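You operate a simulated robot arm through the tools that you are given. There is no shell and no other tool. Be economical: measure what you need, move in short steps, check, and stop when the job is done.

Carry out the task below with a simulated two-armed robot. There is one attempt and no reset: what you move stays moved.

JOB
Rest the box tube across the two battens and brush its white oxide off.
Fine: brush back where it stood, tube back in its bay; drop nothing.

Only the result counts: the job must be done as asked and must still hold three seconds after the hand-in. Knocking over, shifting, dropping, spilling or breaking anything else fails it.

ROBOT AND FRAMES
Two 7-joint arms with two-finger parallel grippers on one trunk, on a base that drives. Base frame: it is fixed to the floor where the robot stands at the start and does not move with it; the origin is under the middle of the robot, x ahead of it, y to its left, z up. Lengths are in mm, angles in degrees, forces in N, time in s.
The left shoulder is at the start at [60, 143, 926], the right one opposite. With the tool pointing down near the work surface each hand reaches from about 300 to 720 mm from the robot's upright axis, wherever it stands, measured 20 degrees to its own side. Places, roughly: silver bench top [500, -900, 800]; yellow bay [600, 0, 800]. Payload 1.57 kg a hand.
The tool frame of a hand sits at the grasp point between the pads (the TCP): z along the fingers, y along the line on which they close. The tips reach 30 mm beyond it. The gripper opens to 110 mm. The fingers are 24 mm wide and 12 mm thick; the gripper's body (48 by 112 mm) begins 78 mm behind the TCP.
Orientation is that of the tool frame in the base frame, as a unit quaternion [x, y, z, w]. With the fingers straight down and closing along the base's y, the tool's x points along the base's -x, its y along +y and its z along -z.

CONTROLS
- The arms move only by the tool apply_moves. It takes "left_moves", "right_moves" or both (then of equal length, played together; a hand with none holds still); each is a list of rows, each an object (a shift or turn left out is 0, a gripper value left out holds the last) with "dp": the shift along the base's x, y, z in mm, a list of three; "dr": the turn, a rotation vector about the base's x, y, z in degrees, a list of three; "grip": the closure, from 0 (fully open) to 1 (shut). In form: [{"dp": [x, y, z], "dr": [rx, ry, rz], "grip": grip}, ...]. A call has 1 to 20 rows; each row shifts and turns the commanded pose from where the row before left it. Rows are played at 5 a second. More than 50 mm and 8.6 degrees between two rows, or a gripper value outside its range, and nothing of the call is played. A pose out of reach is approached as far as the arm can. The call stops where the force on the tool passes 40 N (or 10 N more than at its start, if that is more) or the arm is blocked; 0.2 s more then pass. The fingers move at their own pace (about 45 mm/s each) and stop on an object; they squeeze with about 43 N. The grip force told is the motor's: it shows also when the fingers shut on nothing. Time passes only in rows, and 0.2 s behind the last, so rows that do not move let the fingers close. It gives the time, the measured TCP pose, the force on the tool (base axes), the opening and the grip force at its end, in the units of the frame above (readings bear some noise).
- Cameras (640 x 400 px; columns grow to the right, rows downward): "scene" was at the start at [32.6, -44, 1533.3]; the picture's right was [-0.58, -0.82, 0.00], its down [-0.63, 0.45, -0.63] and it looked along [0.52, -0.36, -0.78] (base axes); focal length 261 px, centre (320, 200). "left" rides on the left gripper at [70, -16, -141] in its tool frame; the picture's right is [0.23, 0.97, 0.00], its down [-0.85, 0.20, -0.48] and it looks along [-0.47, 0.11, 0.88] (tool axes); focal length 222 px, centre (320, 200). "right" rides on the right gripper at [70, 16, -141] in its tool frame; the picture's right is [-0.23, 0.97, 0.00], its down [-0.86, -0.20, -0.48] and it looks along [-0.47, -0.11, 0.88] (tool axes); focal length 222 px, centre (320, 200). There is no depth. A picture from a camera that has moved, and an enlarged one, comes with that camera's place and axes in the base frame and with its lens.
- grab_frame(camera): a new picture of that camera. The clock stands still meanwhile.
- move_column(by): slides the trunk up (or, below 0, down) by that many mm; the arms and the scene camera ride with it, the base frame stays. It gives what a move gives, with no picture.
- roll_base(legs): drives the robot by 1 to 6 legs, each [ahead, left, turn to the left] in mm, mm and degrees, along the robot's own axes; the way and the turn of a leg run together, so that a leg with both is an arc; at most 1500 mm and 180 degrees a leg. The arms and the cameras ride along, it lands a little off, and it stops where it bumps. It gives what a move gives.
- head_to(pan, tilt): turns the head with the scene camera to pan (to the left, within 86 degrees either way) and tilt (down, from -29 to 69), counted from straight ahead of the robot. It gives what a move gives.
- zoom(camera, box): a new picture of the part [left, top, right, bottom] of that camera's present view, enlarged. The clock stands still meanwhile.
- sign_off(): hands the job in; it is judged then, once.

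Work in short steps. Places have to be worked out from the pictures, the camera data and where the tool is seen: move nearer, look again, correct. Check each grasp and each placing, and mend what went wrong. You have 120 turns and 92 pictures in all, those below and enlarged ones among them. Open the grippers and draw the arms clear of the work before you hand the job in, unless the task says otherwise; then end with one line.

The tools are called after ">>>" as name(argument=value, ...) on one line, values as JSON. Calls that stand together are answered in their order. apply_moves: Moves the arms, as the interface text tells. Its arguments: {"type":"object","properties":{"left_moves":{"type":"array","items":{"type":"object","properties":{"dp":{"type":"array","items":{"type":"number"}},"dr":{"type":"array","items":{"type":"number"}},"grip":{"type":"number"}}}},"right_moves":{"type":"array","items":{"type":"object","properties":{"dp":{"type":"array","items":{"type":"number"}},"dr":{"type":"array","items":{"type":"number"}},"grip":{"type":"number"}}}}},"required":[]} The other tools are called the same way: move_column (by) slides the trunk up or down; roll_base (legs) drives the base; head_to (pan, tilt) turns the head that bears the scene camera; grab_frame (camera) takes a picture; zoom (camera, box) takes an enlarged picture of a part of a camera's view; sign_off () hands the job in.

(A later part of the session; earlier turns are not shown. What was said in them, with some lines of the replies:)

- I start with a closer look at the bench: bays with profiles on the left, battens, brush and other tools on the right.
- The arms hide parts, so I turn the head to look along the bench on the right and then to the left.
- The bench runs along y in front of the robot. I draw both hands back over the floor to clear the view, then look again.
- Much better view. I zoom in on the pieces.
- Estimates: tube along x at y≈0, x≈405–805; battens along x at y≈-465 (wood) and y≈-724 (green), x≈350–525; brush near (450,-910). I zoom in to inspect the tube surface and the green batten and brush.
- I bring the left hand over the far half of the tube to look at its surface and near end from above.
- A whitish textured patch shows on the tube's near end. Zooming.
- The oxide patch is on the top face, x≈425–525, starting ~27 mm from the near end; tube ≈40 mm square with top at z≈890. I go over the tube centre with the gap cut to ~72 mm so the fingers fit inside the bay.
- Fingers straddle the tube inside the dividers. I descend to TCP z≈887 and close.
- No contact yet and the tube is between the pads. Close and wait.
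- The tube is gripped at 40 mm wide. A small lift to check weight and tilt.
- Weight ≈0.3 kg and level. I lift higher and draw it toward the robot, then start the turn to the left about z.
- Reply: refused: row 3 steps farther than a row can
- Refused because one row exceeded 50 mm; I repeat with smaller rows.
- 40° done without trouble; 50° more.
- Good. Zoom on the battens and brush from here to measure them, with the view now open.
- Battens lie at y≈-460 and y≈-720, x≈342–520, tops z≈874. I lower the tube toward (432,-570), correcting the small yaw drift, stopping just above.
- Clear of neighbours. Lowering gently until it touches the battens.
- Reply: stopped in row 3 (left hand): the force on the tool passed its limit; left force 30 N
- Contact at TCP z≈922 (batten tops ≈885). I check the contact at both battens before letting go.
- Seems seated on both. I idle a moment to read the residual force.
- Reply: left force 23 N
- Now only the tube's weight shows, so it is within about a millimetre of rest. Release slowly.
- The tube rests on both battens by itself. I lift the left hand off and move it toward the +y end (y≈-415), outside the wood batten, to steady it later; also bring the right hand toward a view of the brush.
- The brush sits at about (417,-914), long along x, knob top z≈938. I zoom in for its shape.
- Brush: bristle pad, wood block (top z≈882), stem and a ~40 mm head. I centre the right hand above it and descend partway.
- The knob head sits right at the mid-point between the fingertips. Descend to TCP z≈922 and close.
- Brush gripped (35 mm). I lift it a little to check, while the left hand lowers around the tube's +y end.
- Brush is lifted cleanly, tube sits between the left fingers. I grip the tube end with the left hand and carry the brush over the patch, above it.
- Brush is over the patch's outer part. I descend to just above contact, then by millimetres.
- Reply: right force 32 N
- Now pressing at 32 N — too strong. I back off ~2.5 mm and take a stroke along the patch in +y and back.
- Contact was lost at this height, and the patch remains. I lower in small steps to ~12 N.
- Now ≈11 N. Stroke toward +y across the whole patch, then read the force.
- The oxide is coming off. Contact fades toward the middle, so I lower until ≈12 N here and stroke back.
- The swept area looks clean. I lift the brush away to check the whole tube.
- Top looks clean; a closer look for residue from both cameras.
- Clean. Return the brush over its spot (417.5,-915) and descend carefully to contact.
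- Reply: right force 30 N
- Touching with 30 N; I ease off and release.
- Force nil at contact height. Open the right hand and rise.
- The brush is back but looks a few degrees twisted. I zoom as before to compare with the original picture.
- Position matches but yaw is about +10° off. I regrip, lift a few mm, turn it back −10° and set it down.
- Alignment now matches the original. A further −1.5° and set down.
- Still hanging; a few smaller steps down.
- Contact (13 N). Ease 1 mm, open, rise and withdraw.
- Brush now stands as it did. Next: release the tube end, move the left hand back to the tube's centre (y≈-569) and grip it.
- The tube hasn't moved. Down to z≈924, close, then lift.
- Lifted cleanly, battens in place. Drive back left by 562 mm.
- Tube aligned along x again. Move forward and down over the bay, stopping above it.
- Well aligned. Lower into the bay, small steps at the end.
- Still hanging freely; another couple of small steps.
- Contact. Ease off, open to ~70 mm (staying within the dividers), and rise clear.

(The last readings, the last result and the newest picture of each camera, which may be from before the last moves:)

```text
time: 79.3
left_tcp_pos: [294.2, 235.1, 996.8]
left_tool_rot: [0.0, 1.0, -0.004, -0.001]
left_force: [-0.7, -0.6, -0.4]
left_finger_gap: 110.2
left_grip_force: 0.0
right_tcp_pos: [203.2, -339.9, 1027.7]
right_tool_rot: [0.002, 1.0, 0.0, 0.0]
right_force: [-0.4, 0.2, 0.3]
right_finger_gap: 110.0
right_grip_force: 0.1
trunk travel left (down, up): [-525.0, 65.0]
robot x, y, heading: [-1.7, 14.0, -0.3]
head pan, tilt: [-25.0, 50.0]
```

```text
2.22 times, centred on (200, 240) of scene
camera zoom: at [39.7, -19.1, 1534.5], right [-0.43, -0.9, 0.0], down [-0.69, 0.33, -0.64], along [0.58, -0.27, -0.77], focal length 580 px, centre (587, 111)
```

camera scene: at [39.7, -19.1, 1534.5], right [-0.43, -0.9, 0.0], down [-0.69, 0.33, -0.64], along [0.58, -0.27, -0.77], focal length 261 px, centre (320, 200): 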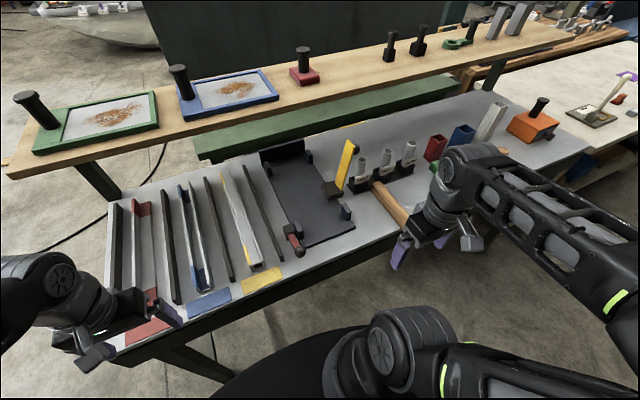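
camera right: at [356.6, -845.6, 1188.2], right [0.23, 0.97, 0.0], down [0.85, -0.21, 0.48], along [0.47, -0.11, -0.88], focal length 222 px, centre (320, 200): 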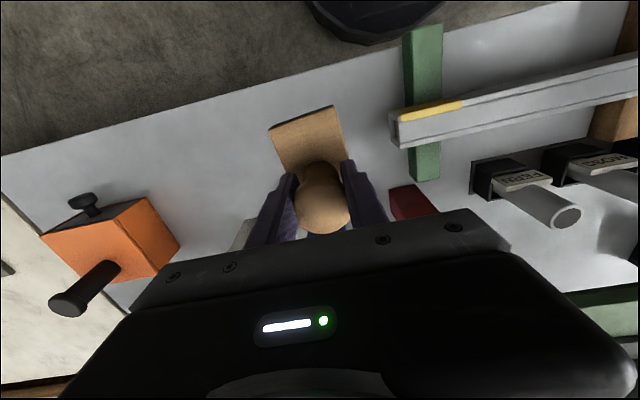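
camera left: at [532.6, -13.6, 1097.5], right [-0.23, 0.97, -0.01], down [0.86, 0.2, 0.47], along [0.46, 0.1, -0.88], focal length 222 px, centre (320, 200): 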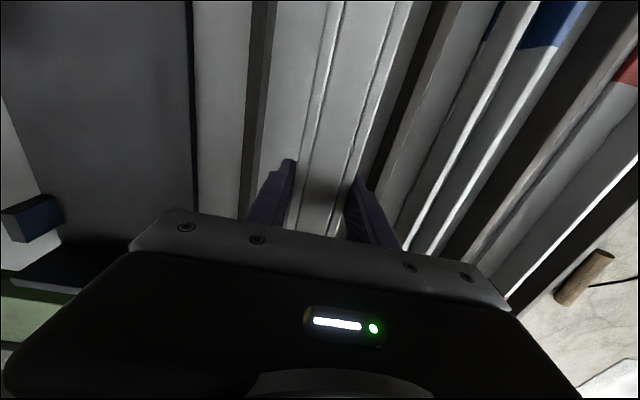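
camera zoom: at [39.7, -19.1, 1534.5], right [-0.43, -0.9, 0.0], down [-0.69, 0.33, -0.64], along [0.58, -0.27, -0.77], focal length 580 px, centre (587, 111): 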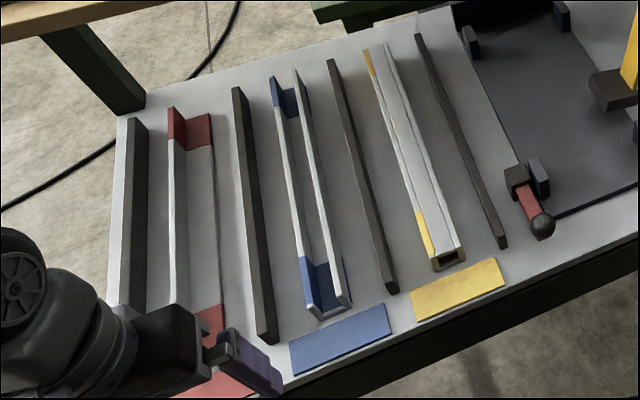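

Tube is back in the yellow bay. A last close look for remaining oxide and at the batten area.

>>> zoom(camera="scene", box=[210, 170, 290, 280])

>>> head_to(pan=-50, tilt=45)

>>> grab_frame(camera="scene")

```text
3.64 times, centred on (250, 225) of scene
camera zoom: at [39.7, -19.1, 1534.5], right [-0.43, -0.9, 0.0], down [-0.69, 0.33, -0.64], along [0.58, -0.27, -0.77], focal length 950 px, centre (574, 109)
```

zoom: 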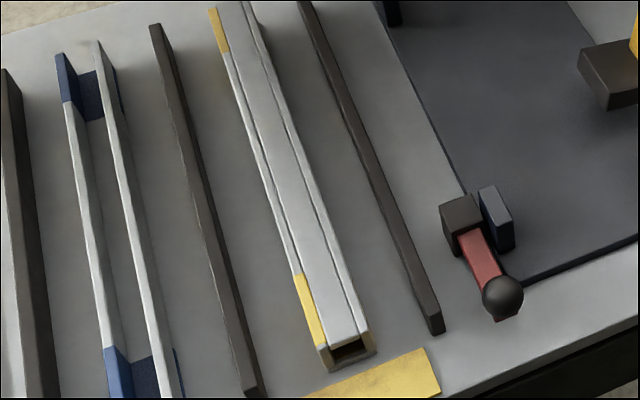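

```text
time: 80.2
left_tcp_pos: [296.0, 234.7, 995.5]
left_tool_rot: [-0.001, 1.0, -0.003, -0.002]
left_force: [1.1, 0.5, -1.4]
left_finger_gap: 109.7
left_grip_force: 0.1
right_tcp_pos: [205.0, -337.5, 1026.6]
right_tool_rot: [0.002, 1.0, 0.0, 0.0]
right_force: [0.3, -0.6, -0.2]
right_finger_gap: 109.7
right_grip_force: 0.0
trunk travel left (down, up): [-525.0, 65.0]
robot x, y, heading: [-0.9, 15.4, -0.3]
head pan, tilt: [-50.0, 45.0]
```

```text
23 pictures are left
camera scene: at [23.2, -48.6, 1541.3], right [-0.77, -0.64, 0.0], down [-0.45, 0.54, -0.71], along [0.45, -0.54, -0.71], focal length 261 px, centre (320, 200)
```

scene: 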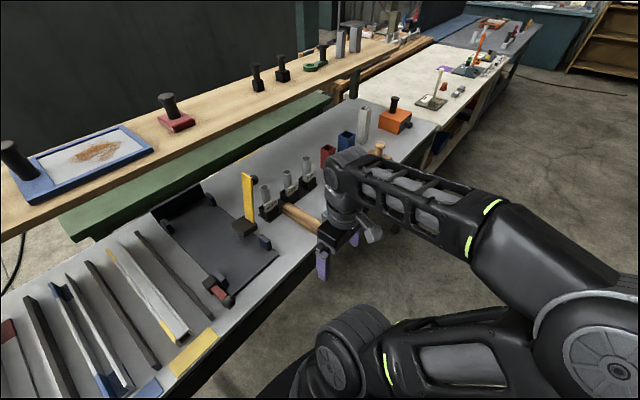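

The tube is clean and back in its bay, the brush stands where it did, and nothing else has moved. Both hands are open and clear of the work, so I hand the job in.

>>> sign_off()

```text
The job is handed in.
```

I rested the box tube across the two battens, brushed its white oxide off, and put the brush and the tube back in their places; nothing was dropped or knocked over.
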